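You operate a simulated robot arm through the tools that you are given. There is no shell and no other tool. Be economical: measure what you need, move in short steps, check, and stop when the job is done.

Carry out the task below with a simulated robot arm. There is one attempt and no reset: what you move stays moved.

JOB
Send the green crate on the transfer up the run to the photo eye.
Fine: free the desk emergency stop and reset first; route up, mode one.
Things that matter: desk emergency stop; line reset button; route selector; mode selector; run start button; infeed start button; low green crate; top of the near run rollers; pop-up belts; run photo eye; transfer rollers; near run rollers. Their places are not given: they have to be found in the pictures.

The check looks at the end state, three seconds after you hand in, the way a careful person would. Anything else that was tipped, shoved, dropped, spilled or broken makes it a failure.

ROBOT AND FRAMES
A 6-joint arm with a two-finger parallel gripper, fixed in place. Base frame: the origin is at the foot of the arm, x ahead of it, y to its left, z up. Lengths are in mm, angles in degrees, forces in N, time in s.
With the tool pointing down near the work surface it reaches from about 140 to 740 mm from the base axis. Its first joint turns from -166.0 to 166.0 degrees. Payload 3.91 kg.
The tool frame sits at the grasp point between the pads (the TCP): z along the fingers, y along the line on which they close. The tips reach 30 mm beyond it. Largest opening 110 mm; finger width 20, thickness 10; the body of the gripper, 48 by 112 mm, starts 55 mm behind the TCP.
Orientation is that of the tool frame in the base frame, as a unit quaternion [x, y, z, w]. With the fingers straight down and closing along the base's y, the tool's x points along the base's -x, its y along +y and its z along -z.

CONTROLS
- The arm moves only by the tool step_arm. Its argument "rows" is a list of rows, each an object of numbers (a shift or turn left out is 0, a gripper value left out holds the last): "wx", "wy", "wz": the turn, a rotation vector about the tool's x, y, z in units of 4 degrees (1.0 is 4 degrees); "dx", "dy", "dz": the shift along the tool's x, y, z in units of 40 mm (1.0 is 40 mm); "jaw": the gripper command, from -1 (shut) to 1 (fully open), values between in proportion. In form: [{"wx": .., "wy": .., "wz": .., "dx": .., "dy": .., "dz": .., "jaw": ..}, ...]. A call has 1 to 8 rows; each row shifts and turns the commanded pose from where the row before left it, along the tool's axes as they then stand. A call with a number of a shift or a turn outside -1 to 1 is refused whole. A row lasts 0.2 s, in which the tool goes at most 50 mm and 8.6 degrees; a call with a longer step from one row to the next is refused whole, and so is a gripper value outside its range. A pose out of reach is approached as far as the arm can. The call stops where the force on the tool passes 40 N (or 10 N more than at its start, if that is more) or the arm is blocked; 0.2 s more then pass. The fingers move at their own pace (about 45 mm/s each) and stop on an object; they squeeze with about 41 N. The grip force told is the motor's: it shows also when the fingers shut on nothing. Time passes only in rows, and 0.2 s behind the last, so rows that do not move let the fingers close. It gives the time, the measured TCP pose, the force on the tool (base axes), the opening and the grip force at its end, in the units of the frame above (readings bear some noise), and new pictures: "views" is both (left out), scene, wrist or none.
- Cameras (640 x 400 px; columns grow to the right, rows downward): "scene" is fixed at [52.4, 658.4, 1559.9]; the picture's right is [-0.97, -0.25, 0.00], its down [-0.24, 0.91, -0.33] and it looks along [0.08, -0.32, -0.94] (base axes); focal length 214 px, centre (320, 200). "wrist" rides on the gripper at [71, 22, -107] in the tool frame; the picture's right is [-0.29, 0.96, 0.00], its down [-0.76, -0.23, -0.61] and it looks along [-0.58, -0.18, 0.79] (tool axes); focal length 243 px, centre (320, 200).
- lift_body(by): slides the trunk up (or, below 0, down) by that many mm; the arm rides with it, the base frame stays. It gives what a move gives, with no picture.
- point_at(camera, pixels): for up to 12 pixels [column, row] of the newest picture of that camera ("zoom" is the newest enlarged one), the place [x, y, z] in the base frame of the surface seen there, good to about 2 mm, but the place of the scene camera against the robot may be out by one fixed shift of up to 18 mm in any direction. No time passes.
- enlarge(camera, box): a new picture of the part [left, top, right, bottom] of that camera's present view, enlarged. No time passes.
- hand_in(): hands the job in; it is judged then, once.

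Work in short steps. Measure before you move; look again where a grasp or a placing could have gone wrong, and mend it. You have 80 turns and 170 pictures in all, those below and enlarged ones among them. Open the gripper and draw the arm clear of the work before you hand the job in, unless the task says otherwise; then end with one line.

The tools are called after "Call:" by a JSON object that holds its "method" and its "body". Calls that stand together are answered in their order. step_arm: Moves the arm, as the interface text tells. Its arguments: {"type":"object","properties":{"rows":{"type":"array"},"views":{"type":"string","enum":["both","scene","wrist","none"]}},"required":["rows"]} The other tools are called the same way: lift_body (by) slides the trunk up or down; point_at (camera, pixels) gives the place of the surface under pixels of a picture; enlarge (camera, box) takes an enlarged picture of a part of a camera's view; hand_in () hands the job in.

At the start:

```text
time: 0.0
tcp_pos: [226.9, 327.0, 1238.7]
tcp_rot: [0.0, 1.0, 0.0, 0.0]
ft_force: [-0.1, 0.8, -0.2]
opening: 110.0
finger_force: 0.0
trunk travel left (down, up): [-525.0, 65.0]
```

scene: 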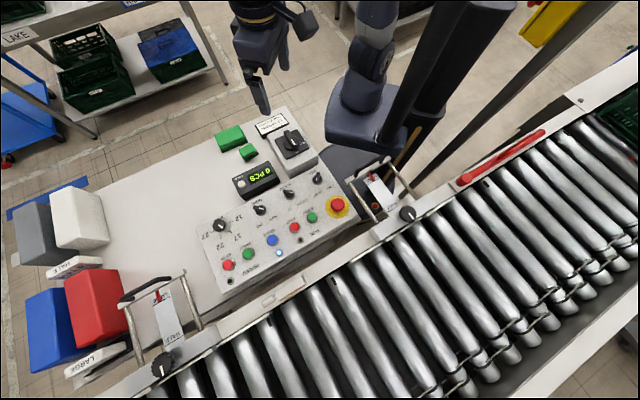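
wrist: 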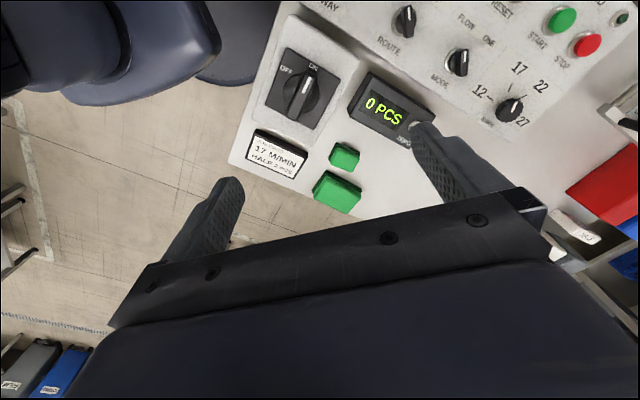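

The scene picture shows the control desk around (270,230) with buttons and selectors. I enlarge it from both cameras to read the labels.

Call:
{"method": "enlarge", "body": {"camera": "scene", "box": [190, 100, 430, 300]}}

Call:
{"method": "enlarge", "body": {"camera": "wrist", "box": [240, 0, 640, 220]}}

Call:
{"method": "enlarge", "body": {"camera": "scene", "box": [400, 0, 640, 400]}}

```text
2.00 times, centred on (310, 200) of scene
```

zoom: 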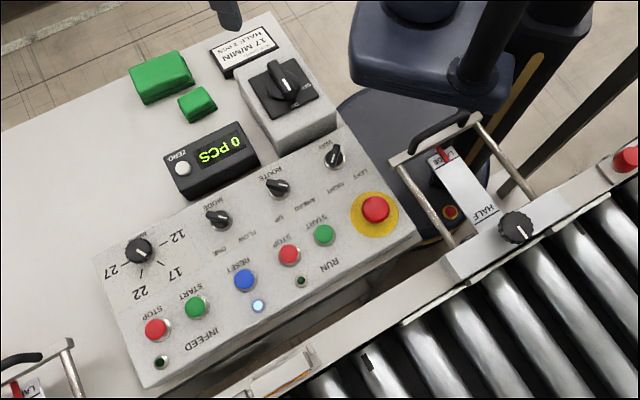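

```text
1.60 times, centred on (440, 110) of wrist
```

zoom: 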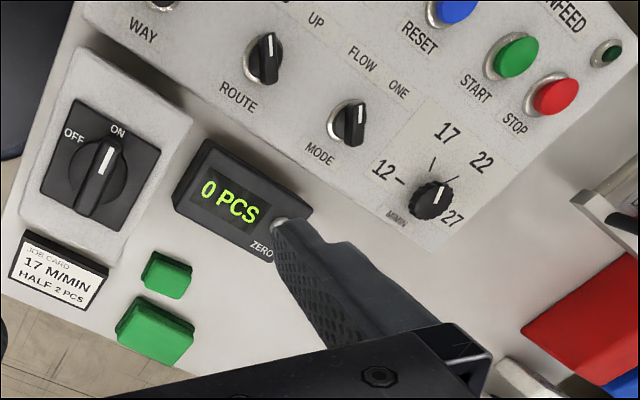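

```text
1.00 times, centred on (520, 200) of scene
```

zoom: 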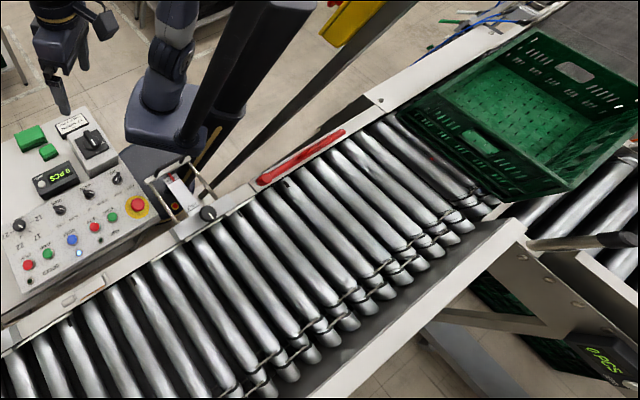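

The labels need a closer look, and so does the area beyond the picture, since enlarging showed more of the view.

Call:
{"method": "enlarge", "body": {"camera": "scene", "box": [285, 155, 365, 245]}}

Call:
{"method": "enlarge", "body": {"camera": "scene", "box": [205, 190, 305, 290]}}

Call:
{"method": "enlarge", "body": {"camera": "scene", "box": [340, 120, 480, 240]}}

Call:
{"method": "enlarge", "body": {"camera": "scene", "box": [0, 180, 320, 400]}}

```text
4.44 times, centred on (325, 200) of scene
```

zoom: 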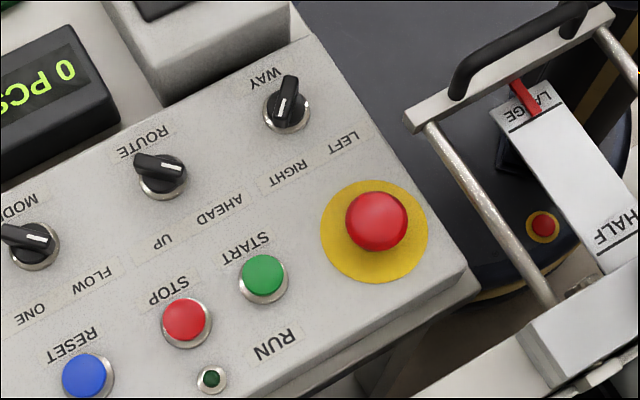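

```text
4.00 times, centred on (255, 240) of scene
```

zoom: 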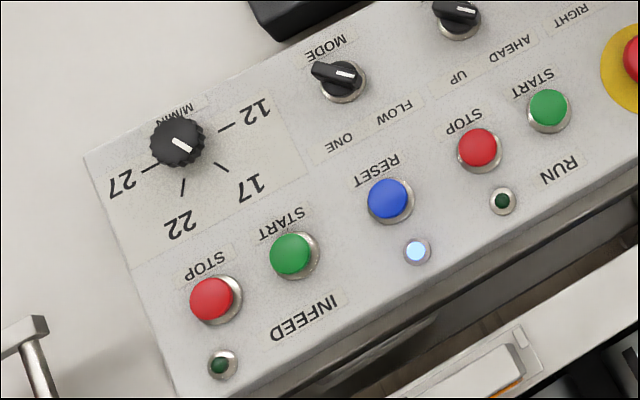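

```text
3.33 times, centred on (410, 180) of scene
```

zoom: 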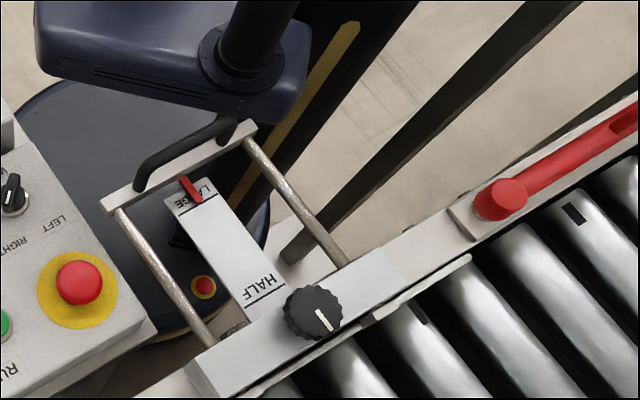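

```text
1.82 times, centred on (160, 290) of scene
```

zoom: 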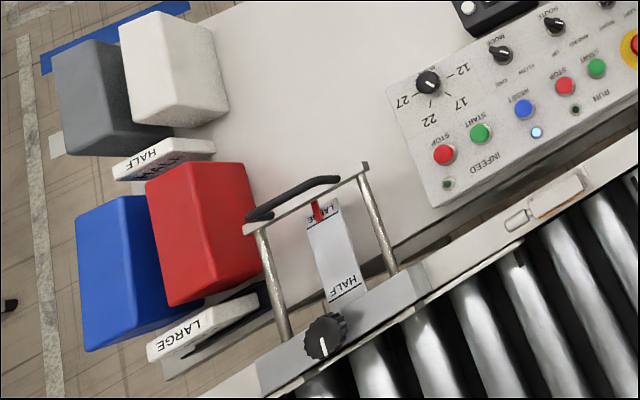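

The e-stop mushroom is at (337,204), with route at (289,193), mode at (260,209), and the buttons below them. I measure them in the scene picture and in the wrist picture.

Call:
{"method": "point_at", "body": {"camera": "scene", "pixels": [[338, 204], [312, 217], [295, 227], [272, 240], [248, 254], [228, 265], [289, 194], [259, 209], [317, 178], [219, 225], [300, 240], [280, 253]]}}

Call:
{"method": "point_at", "body": {"camera": "wrist", "pixels": [[458, 4], [563, 19], [588, 44], [404, 20], [459, 62], [622, 20], [510, 108], [440, 45], [306, 90]]}}

Call:
{"method": "enlarge", "body": {"camera": "scene", "box": [250, 180, 310, 220]}}

Call:
{"method": "enlarge", "body": {"camera": "wrist", "box": [380, -60, 560, 70]}}

```text
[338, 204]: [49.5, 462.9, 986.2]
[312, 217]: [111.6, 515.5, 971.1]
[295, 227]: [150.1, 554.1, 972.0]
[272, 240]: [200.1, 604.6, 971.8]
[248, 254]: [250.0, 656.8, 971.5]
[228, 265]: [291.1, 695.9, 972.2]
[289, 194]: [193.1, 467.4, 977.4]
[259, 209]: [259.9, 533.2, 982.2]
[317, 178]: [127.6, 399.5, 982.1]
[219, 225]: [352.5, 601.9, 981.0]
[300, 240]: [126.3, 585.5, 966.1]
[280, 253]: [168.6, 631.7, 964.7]
```

```text
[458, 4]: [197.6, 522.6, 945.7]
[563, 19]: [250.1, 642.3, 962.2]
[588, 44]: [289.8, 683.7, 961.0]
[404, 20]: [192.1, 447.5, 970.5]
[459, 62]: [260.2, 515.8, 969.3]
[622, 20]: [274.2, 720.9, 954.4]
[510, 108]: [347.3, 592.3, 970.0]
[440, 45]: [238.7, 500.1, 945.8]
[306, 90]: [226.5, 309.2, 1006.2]
```

```text
10.00 times, centred on (280, 200) of scene
```

zoom: 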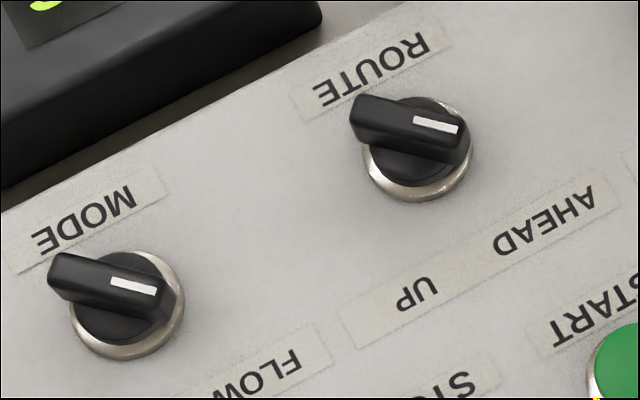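

```text
refused: -60 is not a number from 0 to 400
```

True positions (wrist) are about the scene values minus (0.5, 13, 10.5). Route points to AHEAD and mode to FLOW, both at base -x. I move above the e-stop at about (49,450) and lower to about 1120 to look.

Call:
{"method": "step_arm", "body": {"rows": [{"dx": 0.89, "dy": 0.615}, {"dx": 0.89, "dy": 0.615}, {"dx": 0.89, "dy": 0.615}, {"dx": 0.89, "dy": 0.615}, {"dx": 0.89, "dy": 0.615}, {"dz": 1}, {"dz": 1}, {"dz": 1}]}}

```text
time: 1.8
tcp_pos: [45.4, 444.9, 1118.7]
tcp_rot: [0.0, 1.0, 0.0, 0.0]
ft_force: [-0.2, -0.5, -0.3]
opening: 110.2
finger_force: 0.1
trunk travel left (down, up): [-525.0, 65.0]
```

scene: 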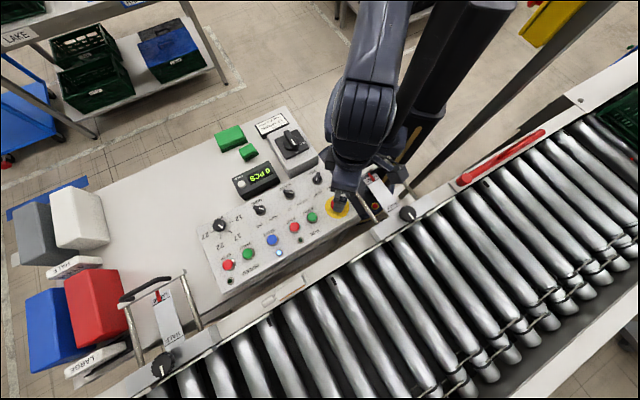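
wrist: 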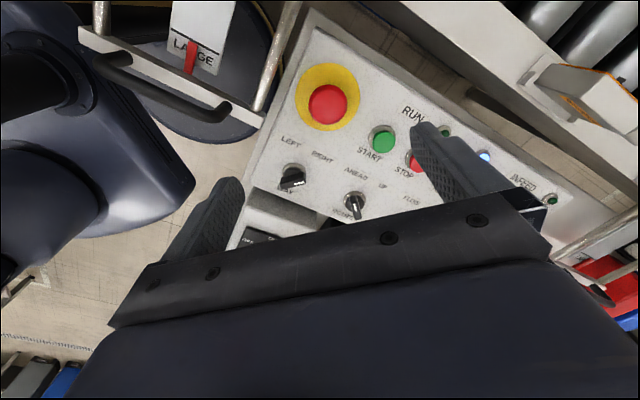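

The e-stop shows at (327,104) in the wrist picture. I zoom in on it and measure.

Call:
{"method": "enlarge", "body": {"camera": "wrist", "box": [270, 50, 400, 160]}}

Call:
{"method": "point_at", "body": {"camera": "wrist", "pixels": [[327, 104], [309, 104], [345, 104], [327, 86], [327, 122], [352, 90], [358, 120], [383, 138]]}}

```text
3.64 times, centred on (335, 105) of wrist
```

zoom: 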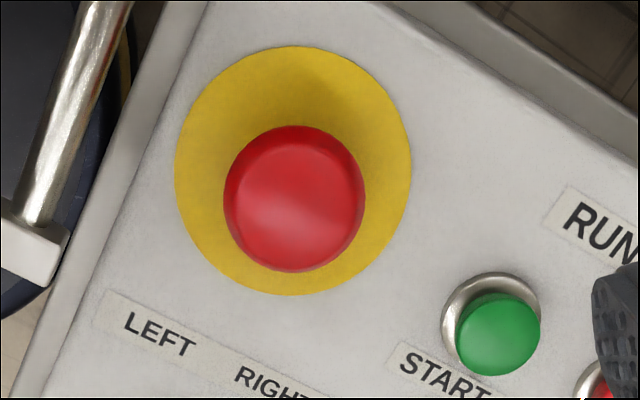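

```text
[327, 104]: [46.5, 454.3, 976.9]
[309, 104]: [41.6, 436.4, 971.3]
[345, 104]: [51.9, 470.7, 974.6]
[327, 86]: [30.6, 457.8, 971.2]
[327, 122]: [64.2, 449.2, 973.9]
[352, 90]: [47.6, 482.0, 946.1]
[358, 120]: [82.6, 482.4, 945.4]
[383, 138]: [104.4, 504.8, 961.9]
```

The e-stop is centred at about (47,454) with its top at 977, roughly 38 mm across. I check how close the guide handle rod is, then narrow the jaws to 70 mm and go down in two steps.

Call:
{"method": "point_at", "body": {"camera": "wrist", "pixels": [[265, 90], [280, 40], [240, 115], [215, 110], [180, 85]]}}

Call:
{"method": "step_arm", "body": {"rows": [{"dx": -0.04, "dy": 0.22, "jaw": 0.27}, {"jaw": 0.27}, {"dz": 1}, {"dz": 1}]}}

```text
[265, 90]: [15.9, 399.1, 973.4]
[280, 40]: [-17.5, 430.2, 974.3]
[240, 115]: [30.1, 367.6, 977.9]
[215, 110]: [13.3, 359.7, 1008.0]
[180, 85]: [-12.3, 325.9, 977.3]
```

```text
time: 2.8
tcp_pos: [49.9, 457.8, 1042.0]
tcp_rot: [-0.001, 1.0, 0.0, 0.0]
ft_force: [0.2, 0.2, 0.0]
opening: 70.0
finger_force: 0.2
trunk travel left (down, up): [-525.0, 65.0]
```

scene: 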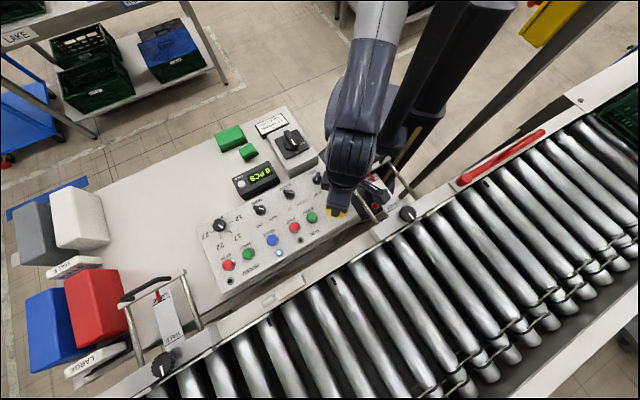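
wrist: 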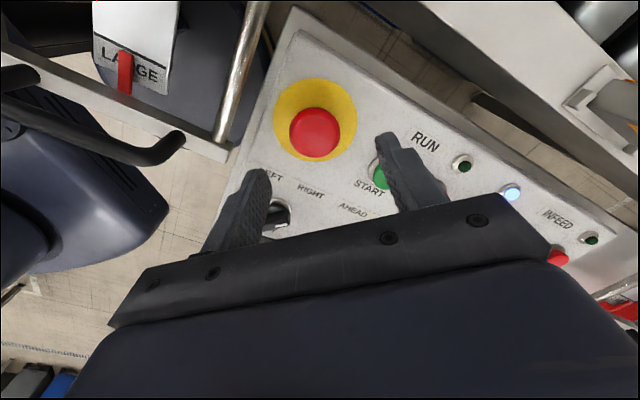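

Rods are at least 35 mm clear. I refine the e-stop centre from this closer view before going down.

Call:
{"method": "point_at", "body": {"camera": "wrist", "pixels": [[316, 131], [293, 131], [338, 131], [316, 112], [316, 153]]}}

```text
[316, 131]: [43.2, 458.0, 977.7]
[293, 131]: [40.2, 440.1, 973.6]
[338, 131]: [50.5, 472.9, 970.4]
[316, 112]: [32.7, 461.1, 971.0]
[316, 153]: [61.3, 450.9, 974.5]
```

The centre is about (47,456). I go down to TCP z of about 984 with the tips beside the mushroom, then close.

Call:
{"method": "step_arm", "body": {"rows": [{"dx": 0.07, "dy": -0.05, "dz": 0.5}, {"dz": 0.5}, {"dz": 0.45}, {"jaw": -1}, {"jaw": -1}, {"jaw": -1}], "views": "wrist"}}

```text
time: 4.2
tcp_pos: [46.7, 453.4, 979.2]
tcp_rot: [-0.001, 1.0, -0.002, 0.0]
ft_force: [-0.6, -11.1, -0.6]
opening: 39.9
finger_force: 42.0
trunk travel left (down, up): [-525.0, 65.0]
```

wrist: 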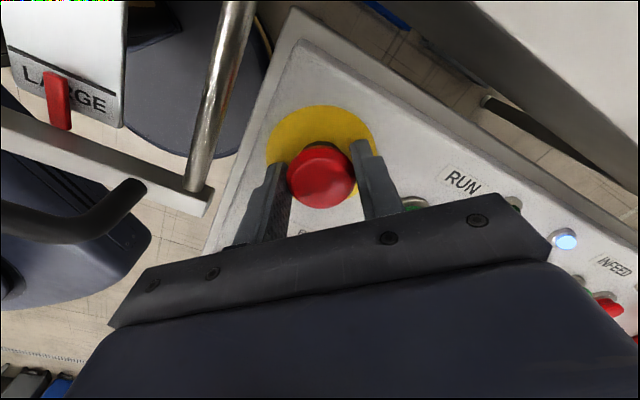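

The mushroom is gripped at 40 mm. I twist clockwise seen from above (+wz), 32 degrees first.

Call:
{"method": "step_arm", "body": {"rows": [{"dy": -0.04, "wz": 1}, {"wz": 1}, {"wz": 1}, {"wz": 1}, {"wz": 1}, {"wz": 1}, {"wz": 1}, {"wz": 1}], "views": "wrist"}}

```text
time: 6.0
tcp_pos: [46.4, 454.8, 981.2]
tcp_rot: [0.277, 0.961, 0.001, -0.001]
ft_force: [-1.1, -6.1, -2.7]
opening: 39.3
finger_force: 45.5
trunk travel left (down, up): [-525.0, 65.0]
```

wrist: 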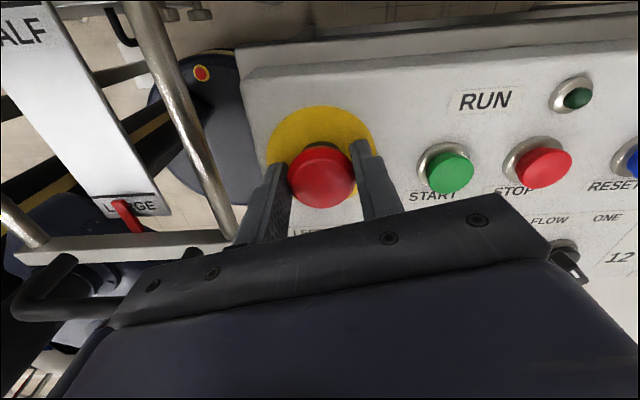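

The turn went clockwise and TCP rose 2 mm, which may mean it popped out. I measure the mushroom top and continue twisting a little.

Call:
{"method": "point_at", "body": {"camera": "wrist", "pixels": [[321, 175], [321, 168], [330, 185], [345, 118]]}}

Call:
{"method": "step_arm", "body": {"rows": [{"wz": 1}, {"wz": 1}, {"wz": 1}, {"wz": 1}], "views": "wrist"}}

```text
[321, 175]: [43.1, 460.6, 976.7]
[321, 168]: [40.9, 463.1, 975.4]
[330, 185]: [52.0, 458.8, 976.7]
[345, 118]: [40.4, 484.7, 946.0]
```

```text
time: 7.0
tcp_pos: [46.7, 454.8, 981.1]
tcp_rot: [0.408, 0.913, 0.001, -0.001]
ft_force: [-0.2, 0.4, 2.6]
opening: 39.4
finger_force: 45.1
trunk travel left (down, up): [-525.0, 65.0]
```

wrist: 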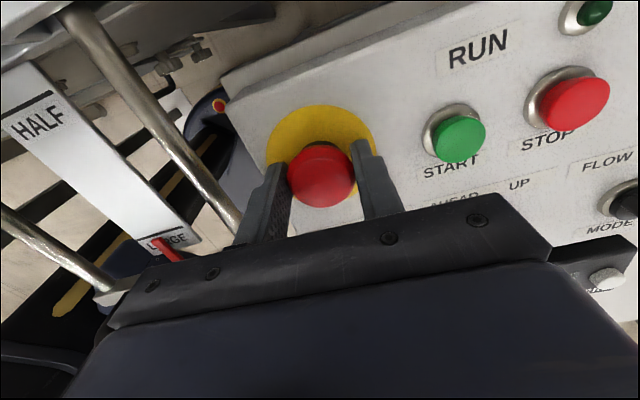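

The mushroom top is still at 977. I pull up gently while holding the twist to see if it comes out.

Call:
{"method": "step_arm", "body": {"rows": [{"dz": -0.1}, {"dz": -0.1}, {"dz": -0.1}], "views": "wrist"}}

```text
time: 7.8
tcp_pos: [47.2, 454.8, 993.5]
tcp_rot: [0.407, 0.914, 0.001, 0.0]
ft_force: [2.4, 4.0, 5.3]
opening: 39.6
finger_force: 44.9
trunk travel left (down, up): [-525.0, 65.0]
```

wrist: 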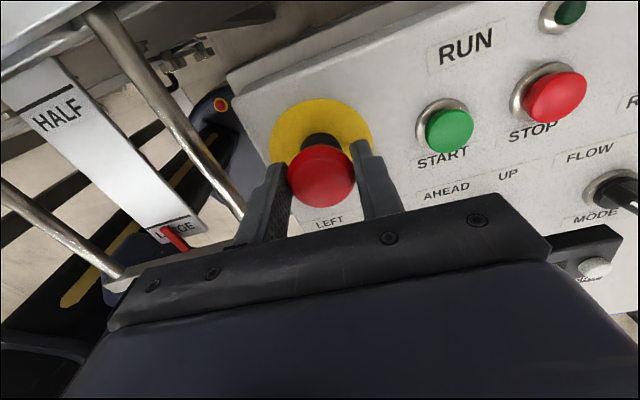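

The black stem now shows at (321,140), so the mushroom has come up. I open the jaws, raise the tool and check that it stays out.

Call:
{"method": "step_arm", "body": {"rows": [{"jaw": 0.27}, {"jaw": 0.27}, {"dz": -0.7}, {"dz": -1}, {"dz": -1}]}}

Call:
{"method": "enlarge", "body": {"camera": "scene", "box": [205, 150, 365, 290]}}

```text
time: 9.0
tcp_pos: [50.8, 454.3, 1099.8]
tcp_rot: [0.407, 0.914, -0.001, 0.001]
ft_force: [0.1, -0.4, 0.5]
opening: 69.8
finger_force: 0.1
trunk travel left (down, up): [-525.0, 65.0]
```

scene: 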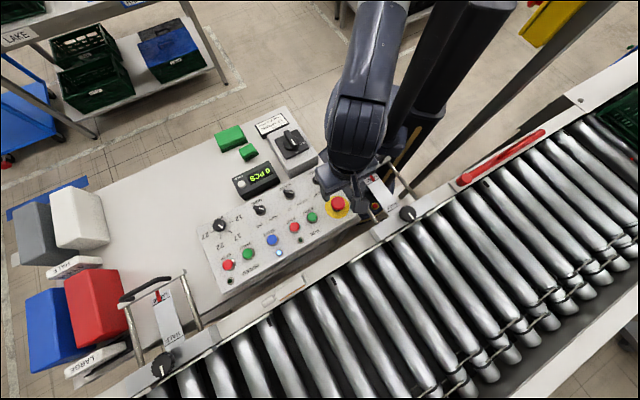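
wrist: 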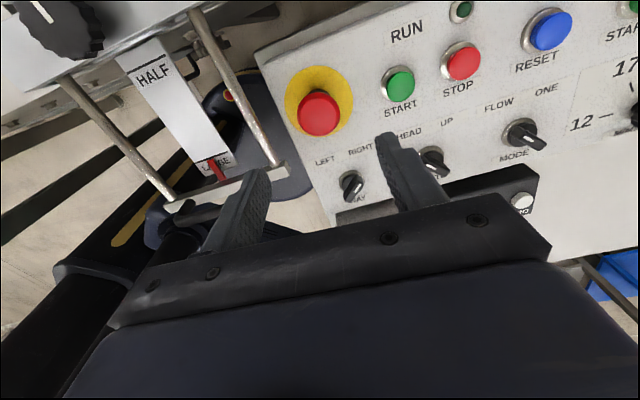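

```text
2.86 times, centred on (285, 220) of scene
```

zoom: 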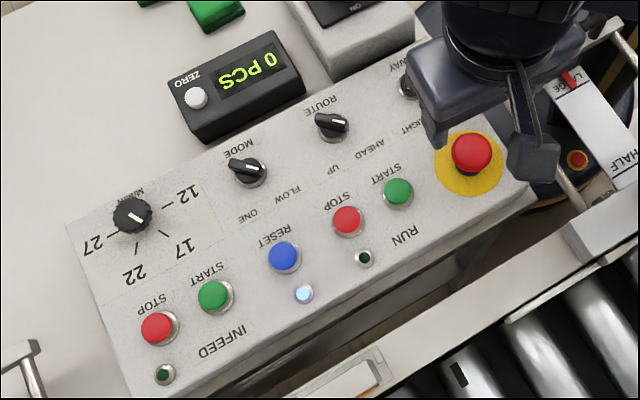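

I confirm the e-stop height and get the button positions from this wrist picture. The tool's y axis now runs along the button row.

Call:
{"method": "point_at", "body": {"camera": "wrist", "pixels": [[319, 112], [551, 29], [463, 62], [400, 82], [435, 160], [525, 135]]}}

Call:
{"method": "step_arm", "body": {"rows": [{"jaw": -1, "dx": 0.06, "dy": 1}, {"dy": 1}, {"dy": 1}, {"dy": 1}, {"dy": 1}, {"dy": 0.06}], "views": "wrist"}}

```text
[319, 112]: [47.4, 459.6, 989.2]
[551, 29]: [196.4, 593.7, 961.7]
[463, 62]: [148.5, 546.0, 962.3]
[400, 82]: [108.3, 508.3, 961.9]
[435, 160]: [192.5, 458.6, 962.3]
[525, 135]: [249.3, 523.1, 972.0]
```

```text
time: 10.4
tcp_pos: [198.3, 592.6, 1102.8]
tcp_rot: [0.407, 0.914, 0.0, 0.001]
ft_force: [0.2, -0.2, 0.3]
opening: 0.0
finger_force: 37.7
trunk travel left (down, up): [-525.0, 65.0]
```

wrist: 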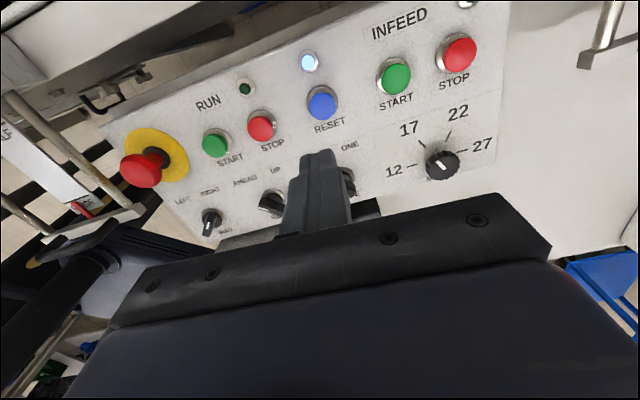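

The e-stop is up at 989, so it is free. The tool is above reset; I check the button centre, then lower to just above it.

Call:
{"method": "point_at", "body": {"camera": "wrist", "pixels": [[322, 102], [322, 95], [322, 108], [396, 78]]}}

Call:
{"method": "step_arm", "body": {"rows": [{"dz": 1}, {"dz": 1}, {"dz": 0.5}], "views": "wrist"}}

```text
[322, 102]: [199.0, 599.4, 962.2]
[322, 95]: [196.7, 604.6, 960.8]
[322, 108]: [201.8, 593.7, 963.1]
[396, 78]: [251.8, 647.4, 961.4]
```

```text
time: 11.2
tcp_pos: [199.2, 594.9, 1000.0]
tcp_rot: [0.407, 0.913, 0.0, 0.001]
ft_force: [-0.3, -0.8, 0.2]
opening: 0.3
finger_force: 37.7
trunk travel left (down, up): [-525.0, 65.0]
```

wrist: 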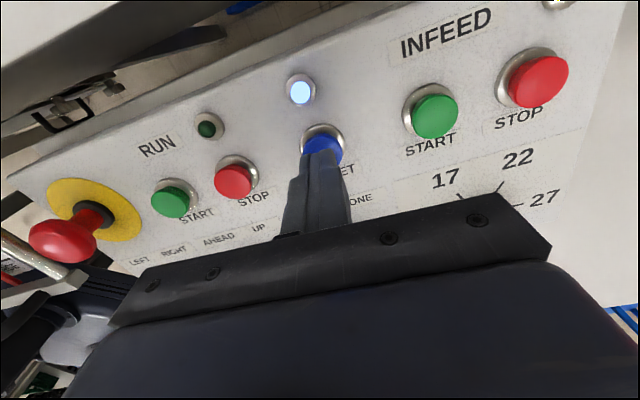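

The tips are on the blue button, and shifting 3 mm along tool x centres them. I press down about 15 mm in small steps, then retract.

Call:
{"method": "step_arm", "body": {"rows": [{"dx": 0.08, "dz": 0.15}, {"dz": 0.1}, {"dz": 0.1}, {"dz": 0.05}], "views": "wrist"}}

Call:
{"method": "step_arm", "body": {"rows": [{"dz": -0.5}, {"dz": -0.8}, {"dz": -0.8}], "views": "both"}}

```text
time: 12.2
tcp_pos: [196.3, 595.4, 985.9]
tcp_rot: [0.407, 0.913, 0.002, 0.0]
ft_force: [2.5, 2.4, 8.7]
opening: 0.1
finger_force: 38.1
trunk travel left (down, up): [-525.0, 65.0]
```

wrist: 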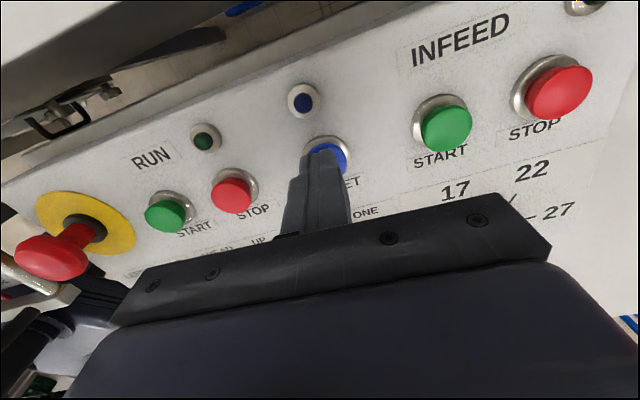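

```text
time: 13.0
tcp_pos: [194.3, 596.0, 1068.2]
tcp_rot: [0.407, 0.914, -0.001, 0.001]
ft_force: [-0.4, 0.3, 0.0]
opening: 0.0
finger_force: 37.3
trunk travel left (down, up): [-525.0, 65.0]
```

scene: 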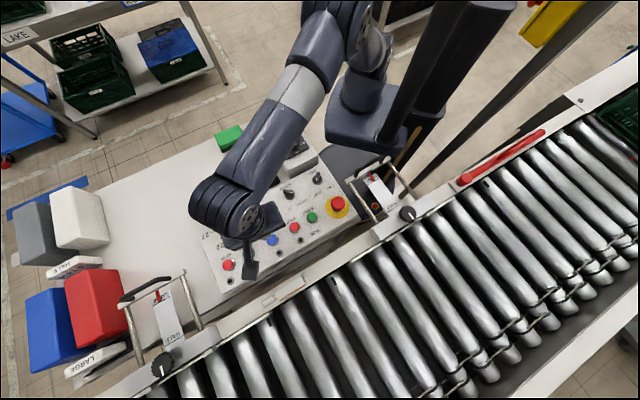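
wrist: 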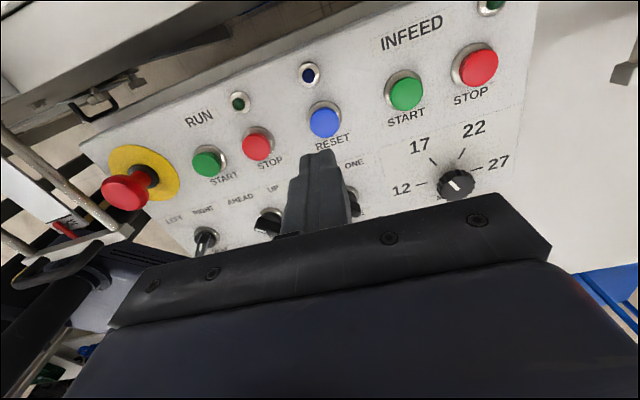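

The reset lamp has gone off. I turn the tool back to base alignment and move over the route knob at about (193,453).

Call:
{"method": "step_arm", "body": {"rows": [{"wz": -1, "dz": -0.3}, {"wz": -1}, {"wz": -1}, {"wz": -1}, {"wz": -1}, {"wz": -1}, {"wz": -1}, {"wz": -1}], "views": "none"}}

Call:
{"method": "step_arm", "body": {"rows": [{"wz": -1}, {"wz": -1}, {"wz": -1}, {"wz": -1, "jaw": -0.1}, {"dy": -1}, {"dy": -1}, {"dy": -1}, {"dy": -0.58}], "views": "wrist"}}

Call:
{"method": "enlarge", "body": {"camera": "wrist", "box": [240, 60, 440, 200]}}

```text
time: 14.8
tcp_pos: [193.6, 593.8, 1079.7]
tcp_rot: [0.138, 0.99, 0.0, 0.0]
ft_force: [-0.3, 0.0, -0.4]
opening: 0.0
finger_force: 37.7
trunk travel left (down, up): [-525.0, 65.0]
```

```text
time: 16.6
tcp_pos: [195.6, 453.1, 1081.4]
tcp_rot: [0.001, 1.0, 0.0, -0.001]
ft_force: [0.4, 0.3, 0.6]
opening: 49.4
finger_force: 0.1
trunk travel left (down, up): [-525.0, 65.0]
```

wrist: 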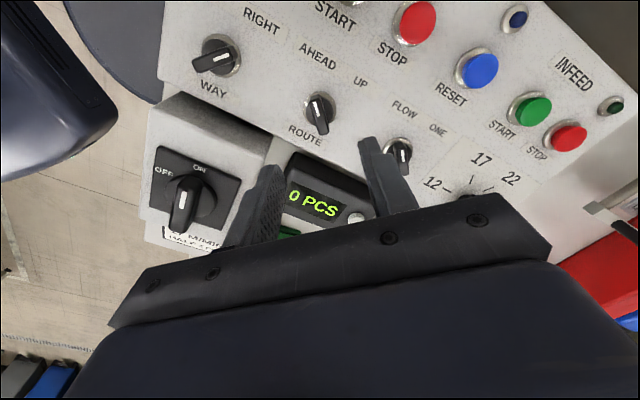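

```text
2.86 times, centred on (340, 130) of wrist
```

zoom: 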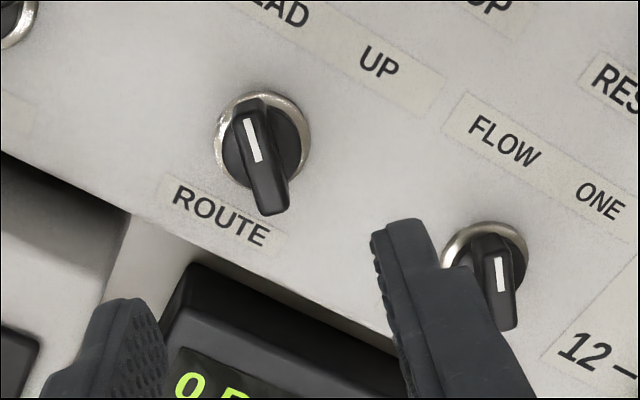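

The route pointer (zoom (255,140)) points to base -x, toward AHEAD. I measure the handle and the bezel.

Call:
{"method": "point_at", "body": {"camera": "zoom", "pixels": [[253, 110], [256, 140], [266, 190], [272, 210], [240, 150], [275, 150], [218, 140], [305, 150], [262, 96]]}}

```text
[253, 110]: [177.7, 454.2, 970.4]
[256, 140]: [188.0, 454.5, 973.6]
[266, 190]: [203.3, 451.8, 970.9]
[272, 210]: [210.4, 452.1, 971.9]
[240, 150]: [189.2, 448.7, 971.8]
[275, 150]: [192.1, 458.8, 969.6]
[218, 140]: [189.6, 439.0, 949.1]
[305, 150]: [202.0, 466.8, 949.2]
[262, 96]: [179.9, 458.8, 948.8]
```

The handle is centred at (194,453), 10 mm wide, with its top at 972. I lower to TCP z of about 989 and close on it.

Call:
{"method": "step_arm", "body": {"rows": [{"dx": 0.04, "dz": 0.9}, {"dz": 0.9}, {"dz": 0.45}, {"jaw": -1}, {"jaw": -1}, {"jaw": -1}], "views": "wrist"}}

```text
time: 18.0
tcp_pos: [193.9, 452.5, 989.2]
tcp_rot: [0.0, 1.0, 0.0, 0.0]
ft_force: [-1.1, -2.1, -2.2]
opening: 11.2
finger_force: 33.1
trunk travel left (down, up): [-525.0, 65.0]
```

wrist: 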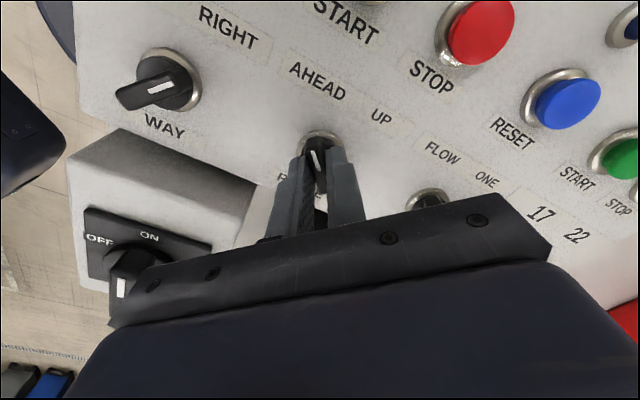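

The handle is gripped at 11 mm. I turn clockwise toward UP in stages, watching the force.

Call:
{"method": "step_arm", "body": {"rows": [{"wz": 1}, {"wz": 1}, {"wz": 1}, {"wz": 1}, {"wz": 1}, {"wz": 1}, {"wz": 1}, {"wz": 1}], "views": "none"}}

Call:
{"method": "step_arm", "body": {"rows": [{"wz": 1}, {"wz": 1}, {"wz": 1}, {"wz": 1}, {"wz": 1}, {"wz": 1}, {"wz": 1}, {"wz": 1}], "views": "wrist"}}

```text
time: 19.8
tcp_pos: [194.2, 452.9, 989.4]
tcp_rot: [0.275, 0.961, 0.001, 0.001]
ft_force: [13.8, 7.7, -10.9]
opening: 10.6
finger_force: 45.1
trunk travel left (down, up): [-525.0, 65.0]
```

```text
time: 21.6
tcp_pos: [193.2, 453.7, 989.8]
tcp_rot: [0.531, 0.847, 0.001, -0.001]
ft_force: [26.5, 17.6, -7.5]
opening: 10.7
finger_force: 45.1
trunk travel left (down, up): [-525.0, 65.0]
```

wrist: 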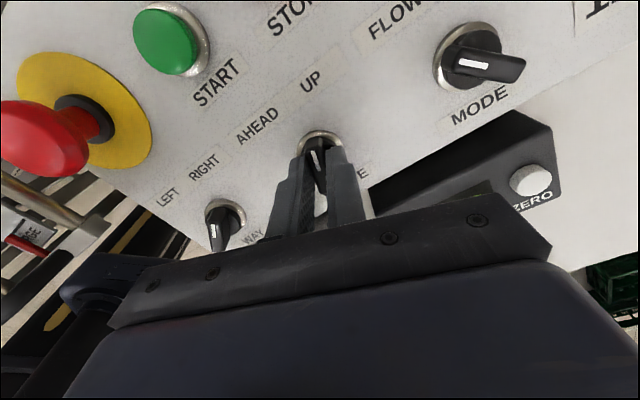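

The knob follows and the pointer is moving toward UP. The side force is about 31 N along tool y, so I ease 1.5 mm that way and finish the turn.

Call:
{"method": "step_arm", "body": {"rows": [{"dy": 0.03}, {"wz": 1, "dy": 0.02}, {"wz": 1}, {"wz": 1}, {"wz": 1}, {"wz": 1}, {"wz": 1}, {"wz": 0.5}], "views": "wrist"}}

```text
time: 23.4
tcp_pos: [194.5, 453.3, 989.3]
tcp_rot: [0.708, 0.706, 0.0, 0.0]
ft_force: [12.6, 9.3, -5.2]
opening: 10.5
finger_force: 44.8
trunk travel left (down, up): [-525.0, 65.0]
```

wrist: 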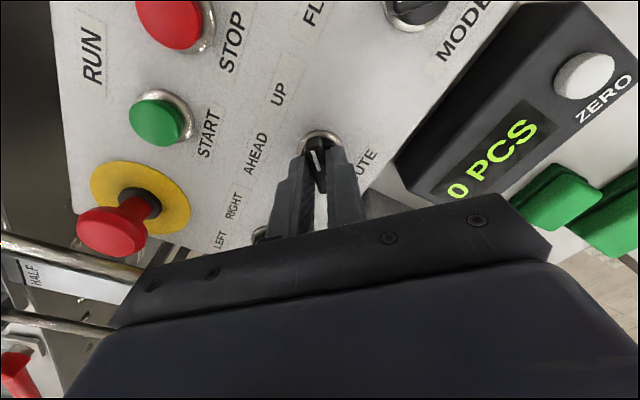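

The turn is complete at 90 degrees. I open slightly, rise and check the knob.

Call:
{"method": "step_arm", "body": {"rows": [{"jaw": -0.6}, {"jaw": -0.6}, {"dz": -0.5}, {"dz": -0.9}, {"dz": -0.9}, {"wz": -1}, {"wz": -1}, {"wz": -1}], "views": "wrist"}}

Call:
{"method": "step_arm", "body": {"rows": [{"wz": -1}, {"wz": -1}, {"wz": -1}, {"wz": -1}, {"wz": -1}, {"wz": -1}, {"wz": -1}, {"wz": -1}], "views": "none"}}

Call:
{"method": "step_arm", "body": {"rows": [{"wz": -1}, {"wz": -1}, {"wz": -1}, {"wz": -1}, {"wz": -1}, {"wz": -1}, {"wz": -1}, {"wz": -1}], "views": "none"}}

Call:
{"method": "step_arm", "body": {"rows": [{"wz": -1}, {"wz": -1}, {"wz": -1}, {"wz": -0.5, "jaw": -0.1}], "views": "wrist"}}

Call:
{"method": "enlarge", "body": {"camera": "wrist", "box": [280, 60, 480, 200]}}

```text
time: 25.2
tcp_pos: [194.3, 453.2, 1082.5]
tcp_rot: [0.63, 0.777, 0.001, 0.0]
ft_force: [-0.8, 0.0, 0.4]
opening: 21.9
finger_force: 0.0
trunk travel left (down, up): [-525.0, 65.0]
```

wrist: 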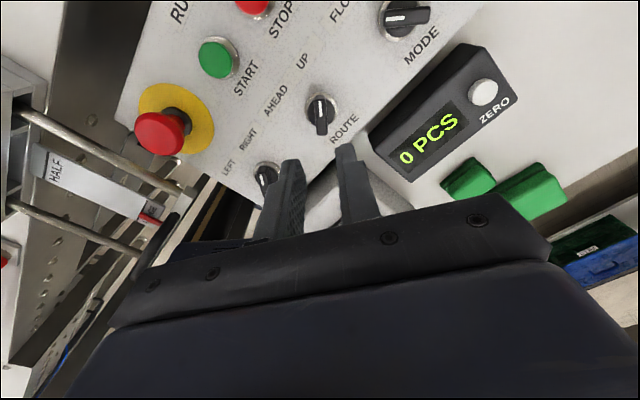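

```text
time: 27.0
tcp_pos: [194.4, 452.8, 1084.0]
tcp_rot: [0.391, 0.921, 0.0, 0.0]
ft_force: [0.2, -0.5, 0.2]
opening: 22.0
finger_force: 0.0
trunk travel left (down, up): [-525.0, 65.0]
```

```text
time: 28.8
tcp_pos: [193.1, 454.2, 1082.2]
tcp_rot: [0.121, 0.993, 0.0, -0.001]
ft_force: [0.8, 0.8, -0.7]
opening: 21.8
finger_force: 0.1
trunk travel left (down, up): [-525.0, 65.0]
```

```text
time: 29.8
tcp_pos: [194.0, 452.6, 1081.5]
tcp_rot: [0.0, 1.0, 0.0, 0.0]
ft_force: [0.1, 0.2, -0.2]
opening: 49.5
finger_force: 0.1
trunk travel left (down, up): [-525.0, 65.0]
```

wrist: 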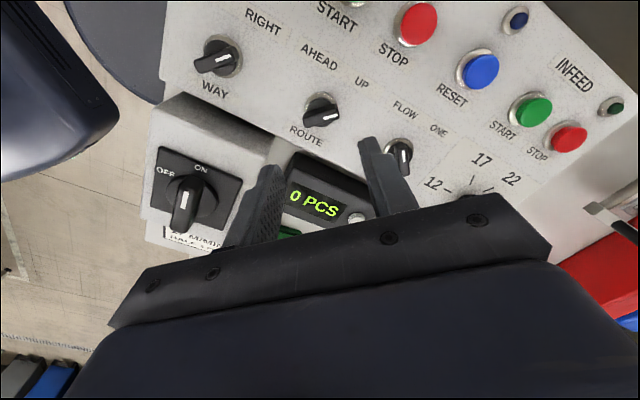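

```text
2.86 times, centred on (380, 130) of wrist
```

zoom: 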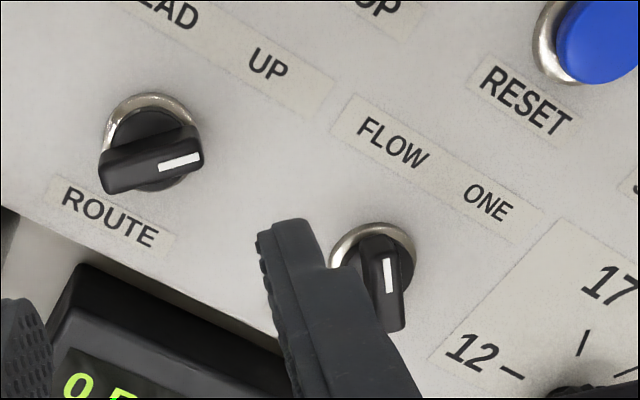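

Route now points to UP. I move over the mode knob at about (260,520).

Call:
{"method": "step_arm", "body": {"rows": [{"dx": -0.83, "dy": 0.84}, {"dx": -0.83, "dy": 0.84}, {}], "views": "wrist"}}

Call:
{"method": "enlarge", "body": {"camera": "wrist", "box": [240, 60, 440, 200]}}

Call:
{"method": "point_at", "body": {"camera": "zoom", "pixels": [[253, 110], [256, 140], [266, 190], [272, 210], [240, 150], [275, 150]]}}

```text
time: 30.6
tcp_pos: [260.5, 521.7, 1082.1]
tcp_rot: [0.0, 1.0, 0.0, -0.001]
ft_force: [0.5, 0.0, -0.8]
opening: 49.3
finger_force: 0.0
trunk travel left (down, up): [-525.0, 65.0]
```

wrist: 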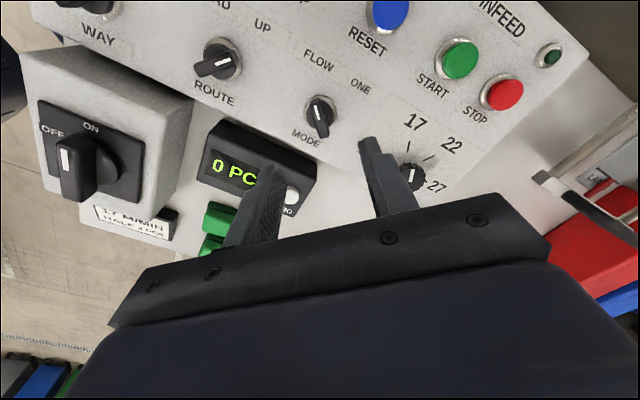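

```text
2.86 times, centred on (340, 130) of wrist
```

zoom: 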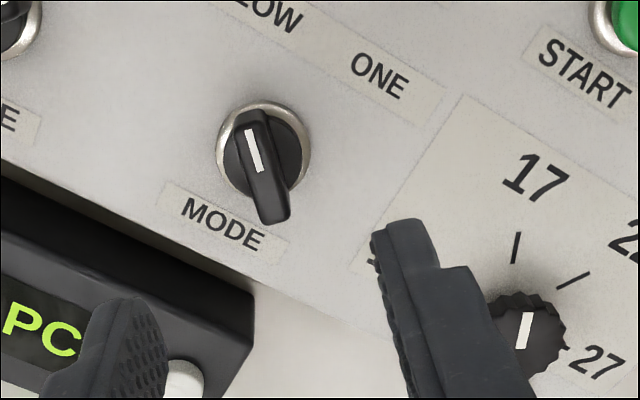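

```text
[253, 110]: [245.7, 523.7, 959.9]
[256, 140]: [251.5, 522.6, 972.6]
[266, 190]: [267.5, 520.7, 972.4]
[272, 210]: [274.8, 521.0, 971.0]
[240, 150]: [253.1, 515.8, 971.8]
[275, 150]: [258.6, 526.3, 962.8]
```

The mode handle is centred at about (261,521), where the tool already is. I lower and grip it.

Call:
{"method": "step_arm", "body": {"rows": [{"dx": -0.02, "dz": 0.9}, {"dz": 0.9}, {"dz": 0.5}, {"jaw": -1}, {"jaw": -1}, {"jaw": -1}], "views": "wrist"}}

Call:
{"method": "step_arm", "body": {"rows": [{"wz": 1}, {"wz": 1}, {"wz": 1}, {"wz": 1}, {"wz": 1}, {"wz": 1}, {"wz": 1}, {"wz": 1}], "views": "none"}}

```text
time: 32.0
tcp_pos: [259.1, 520.3, 990.0]
tcp_rot: [-0.001, 1.0, -0.001, 0.001]
ft_force: [-1.0, -2.5, -1.9]
opening: 10.9
finger_force: 33.4
trunk travel left (down, up): [-525.0, 65.0]
```

wrist: 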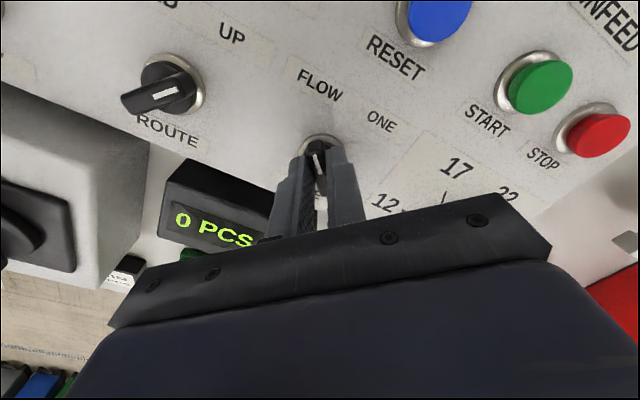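

```text
time: 33.8
tcp_pos: [259.7, 522.7, 989.8]
tcp_rot: [0.275, 0.961, 0.001, 0.001]
ft_force: [-16.6, 24.2, -7.5]
opening: 10.7
finger_force: 45.2
trunk travel left (down, up): [-525.0, 65.0]
```

There is a side force of about 27 N along tool x. I ease toward it and continue the turn.

Call:
{"method": "step_arm", "body": {"rows": [{"dx": 0.05, "dy": 0.02}, {"wz": 1}, {"wz": 1}, {"wz": 1}, {"wz": 1}, {"wz": 1}, {"wz": 1}], "views": "none"}}

```text
time: 35.4
tcp_pos: [260.7, 523.3, 990.9]
tcp_rot: [0.47, 0.883, 0.002, 0.0]
ft_force: [0.7, 25.3, 4.5]
opening: 10.8
finger_force: 45.4
trunk travel left (down, up): [-525.0, 65.0]
```

Force is 25 N along +y, so I ease again and finish the last 34 degrees.

Call:
{"method": "step_arm", "body": {"rows": [{"dx": 0.04, "dy": 0.03}, {"wz": 1}, {"wz": 1}, {"wz": 1}, {"wz": 1}], "views": "none"}}

Call:
{"method": "step_arm", "body": {"rows": [{"wz": 1}, {"wz": 1}, {"wz": 1}, {"wz": 1}, {"wz": 0.5}], "views": "wrist"}}

```text
time: 36.6
tcp_pos: [261.8, 523.4, 989.9]
tcp_rot: [0.588, 0.809, -0.001, 0.001]
ft_force: [7.4, 15.8, 2.3]
opening: 11.0
finger_force: 45.0
trunk travel left (down, up): [-525.0, 65.0]
```

```text
time: 37.8
tcp_pos: [262.9, 523.7, 990.4]
tcp_rot: [0.708, 0.707, 0.001, 0.0]
ft_force: [23.3, 18.0, 7.4]
opening: 10.7
finger_force: 45.1
trunk travel left (down, up): [-525.0, 65.0]
```

wrist: 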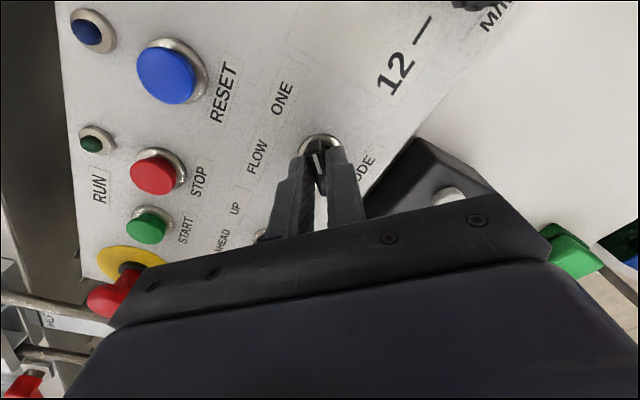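

Mode is turned 90 degrees. I open slightly, rise and check the panel from the scene camera.

Call:
{"method": "step_arm", "body": {"rows": [{"jaw": -0.6}, {"jaw": -0.6}, {"dz": -0.5}, {"dz": -0.9}, {"dz": -0.9}, {"wz": -1, "jaw": -1}, {"wz": -1}, {"wz": -1}], "views": "wrist"}}

Call:
{"method": "enlarge", "body": {"camera": "wrist", "box": [100, 0, 460, 200]}}

```text
time: 39.6
tcp_pos: [260.4, 521.7, 1082.0]
tcp_rot: [0.629, 0.778, -0.001, 0.0]
ft_force: [0.3, -0.3, -0.8]
opening: 0.0
finger_force: 38.3
trunk travel left (down, up): [-525.0, 65.0]
```

wrist: 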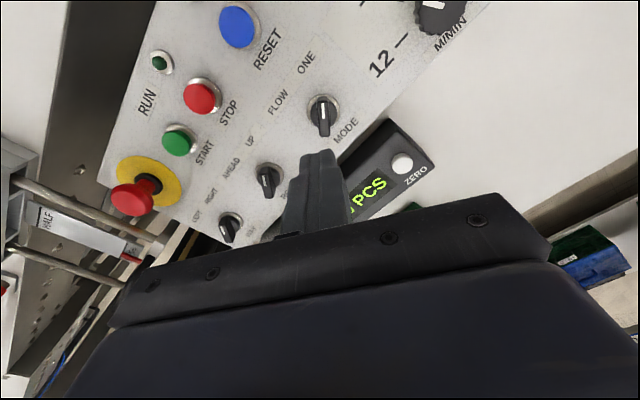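

```text
1.78 times, centred on (280, 100) of wrist
```

zoom: 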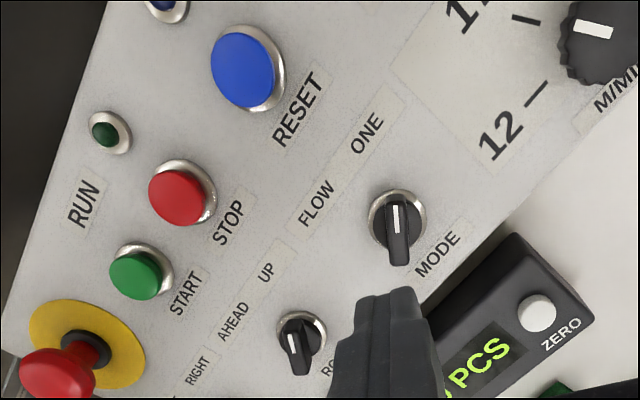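

Mode is on ONE and route is on UP. Before starting I look at the transfer and run to check the path.

Call:
{"method": "enlarge", "body": {"camera": "scene", "box": [440, 0, 640, 200]}}

Call:
{"method": "enlarge", "body": {"camera": "scene", "box": [520, 60, 640, 260]}}

```text
2.00 times, centred on (540, 100) of scene
```

zoom: 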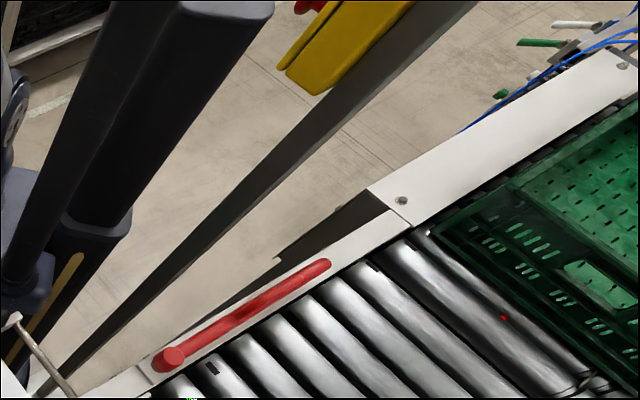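

```text
2.00 times, centred on (580, 160) of scene
```

zoom: 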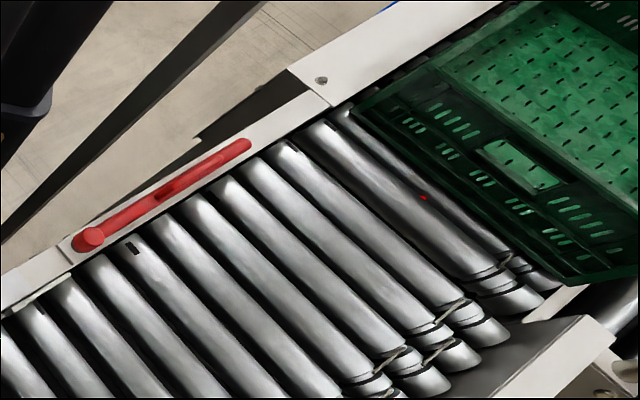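

Path is clear: crate on the transfer, run empty. I move over the RUN start button at about (109,509).

Call:
{"method": "step_arm", "body": {"rows": [{"dy": -0.94, "dx": 0.12}, {"dy": -0.94, "dx": 0.12}, {"dy": -0.94, "dx": 0.12}, {"dy": -0.95, "dx": 0.12}, {"dz": 0.9}, {"dz": 0.9}, {}], "views": "wrist"}}

```text
time: 41.2
tcp_pos: [108.1, 509.7, 1011.0]
tcp_rot: [0.629, 0.777, 0.0, -0.001]
ft_force: [-0.1, -0.1, -0.3]
opening: 0.1
finger_force: 37.3
trunk travel left (down, up): [-525.0, 65.0]
```

wrist: 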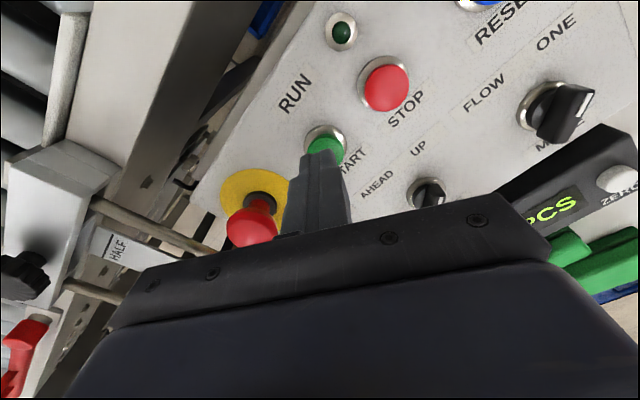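

The fingers are over the green start button. I press to TCP z of about 986 and retract.

Call:
{"method": "step_arm", "body": {"rows": [{"dz": 0.35}, {"dz": 0.15}, {"dz": 0.1}, {"dz": 0.05}], "views": "wrist"}}

Call:
{"method": "step_arm", "body": {"rows": [{"dz": -0.5}, {"dz": -0.9}, {"dz": -0.9}], "views": "both"}}

Call:
{"method": "enlarge", "body": {"camera": "scene", "box": [320, 0, 640, 200]}}

```text
time: 42.2
tcp_pos: [108.5, 511.8, 986.0]
tcp_rot: [0.629, 0.777, 0.002, -0.001]
ft_force: [-5.4, 0.3, 11.5]
opening: 0.2
finger_force: 37.9
trunk travel left (down, up): [-525.0, 65.0]
```

wrist: 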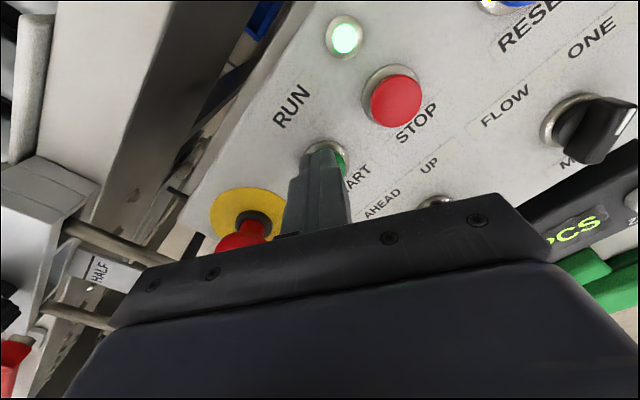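

```text
time: 43.0
tcp_pos: [111.3, 510.7, 1074.3]
tcp_rot: [0.63, 0.777, 0.0, 0.0]
ft_force: [-0.1, -0.6, 0.2]
opening: 0.0
finger_force: 37.9
trunk travel left (down, up): [-525.0, 65.0]
```

scene: 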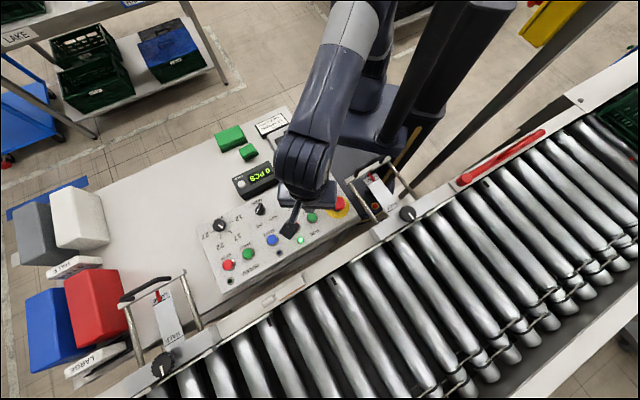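
wrist: 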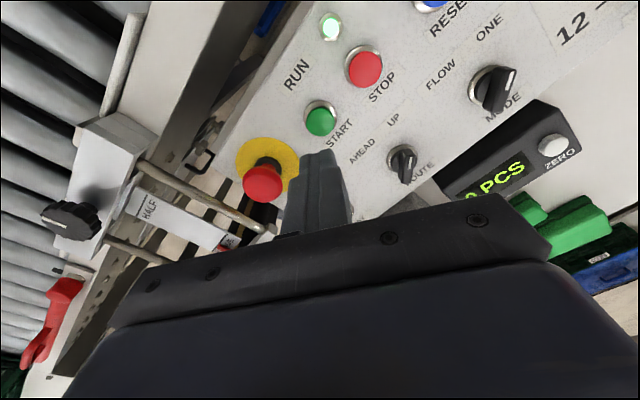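

```text
2.00 times, centred on (480, 100) of scene
```

zoom: 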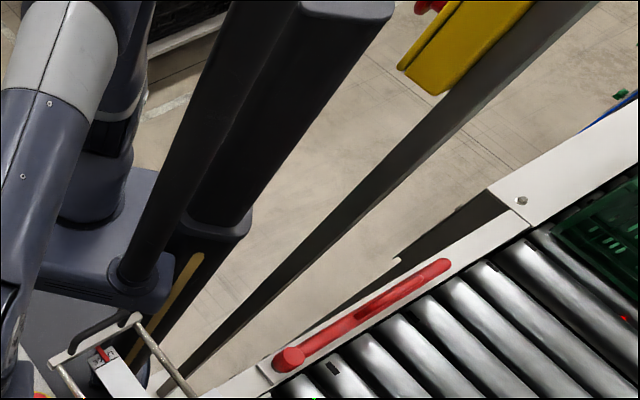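

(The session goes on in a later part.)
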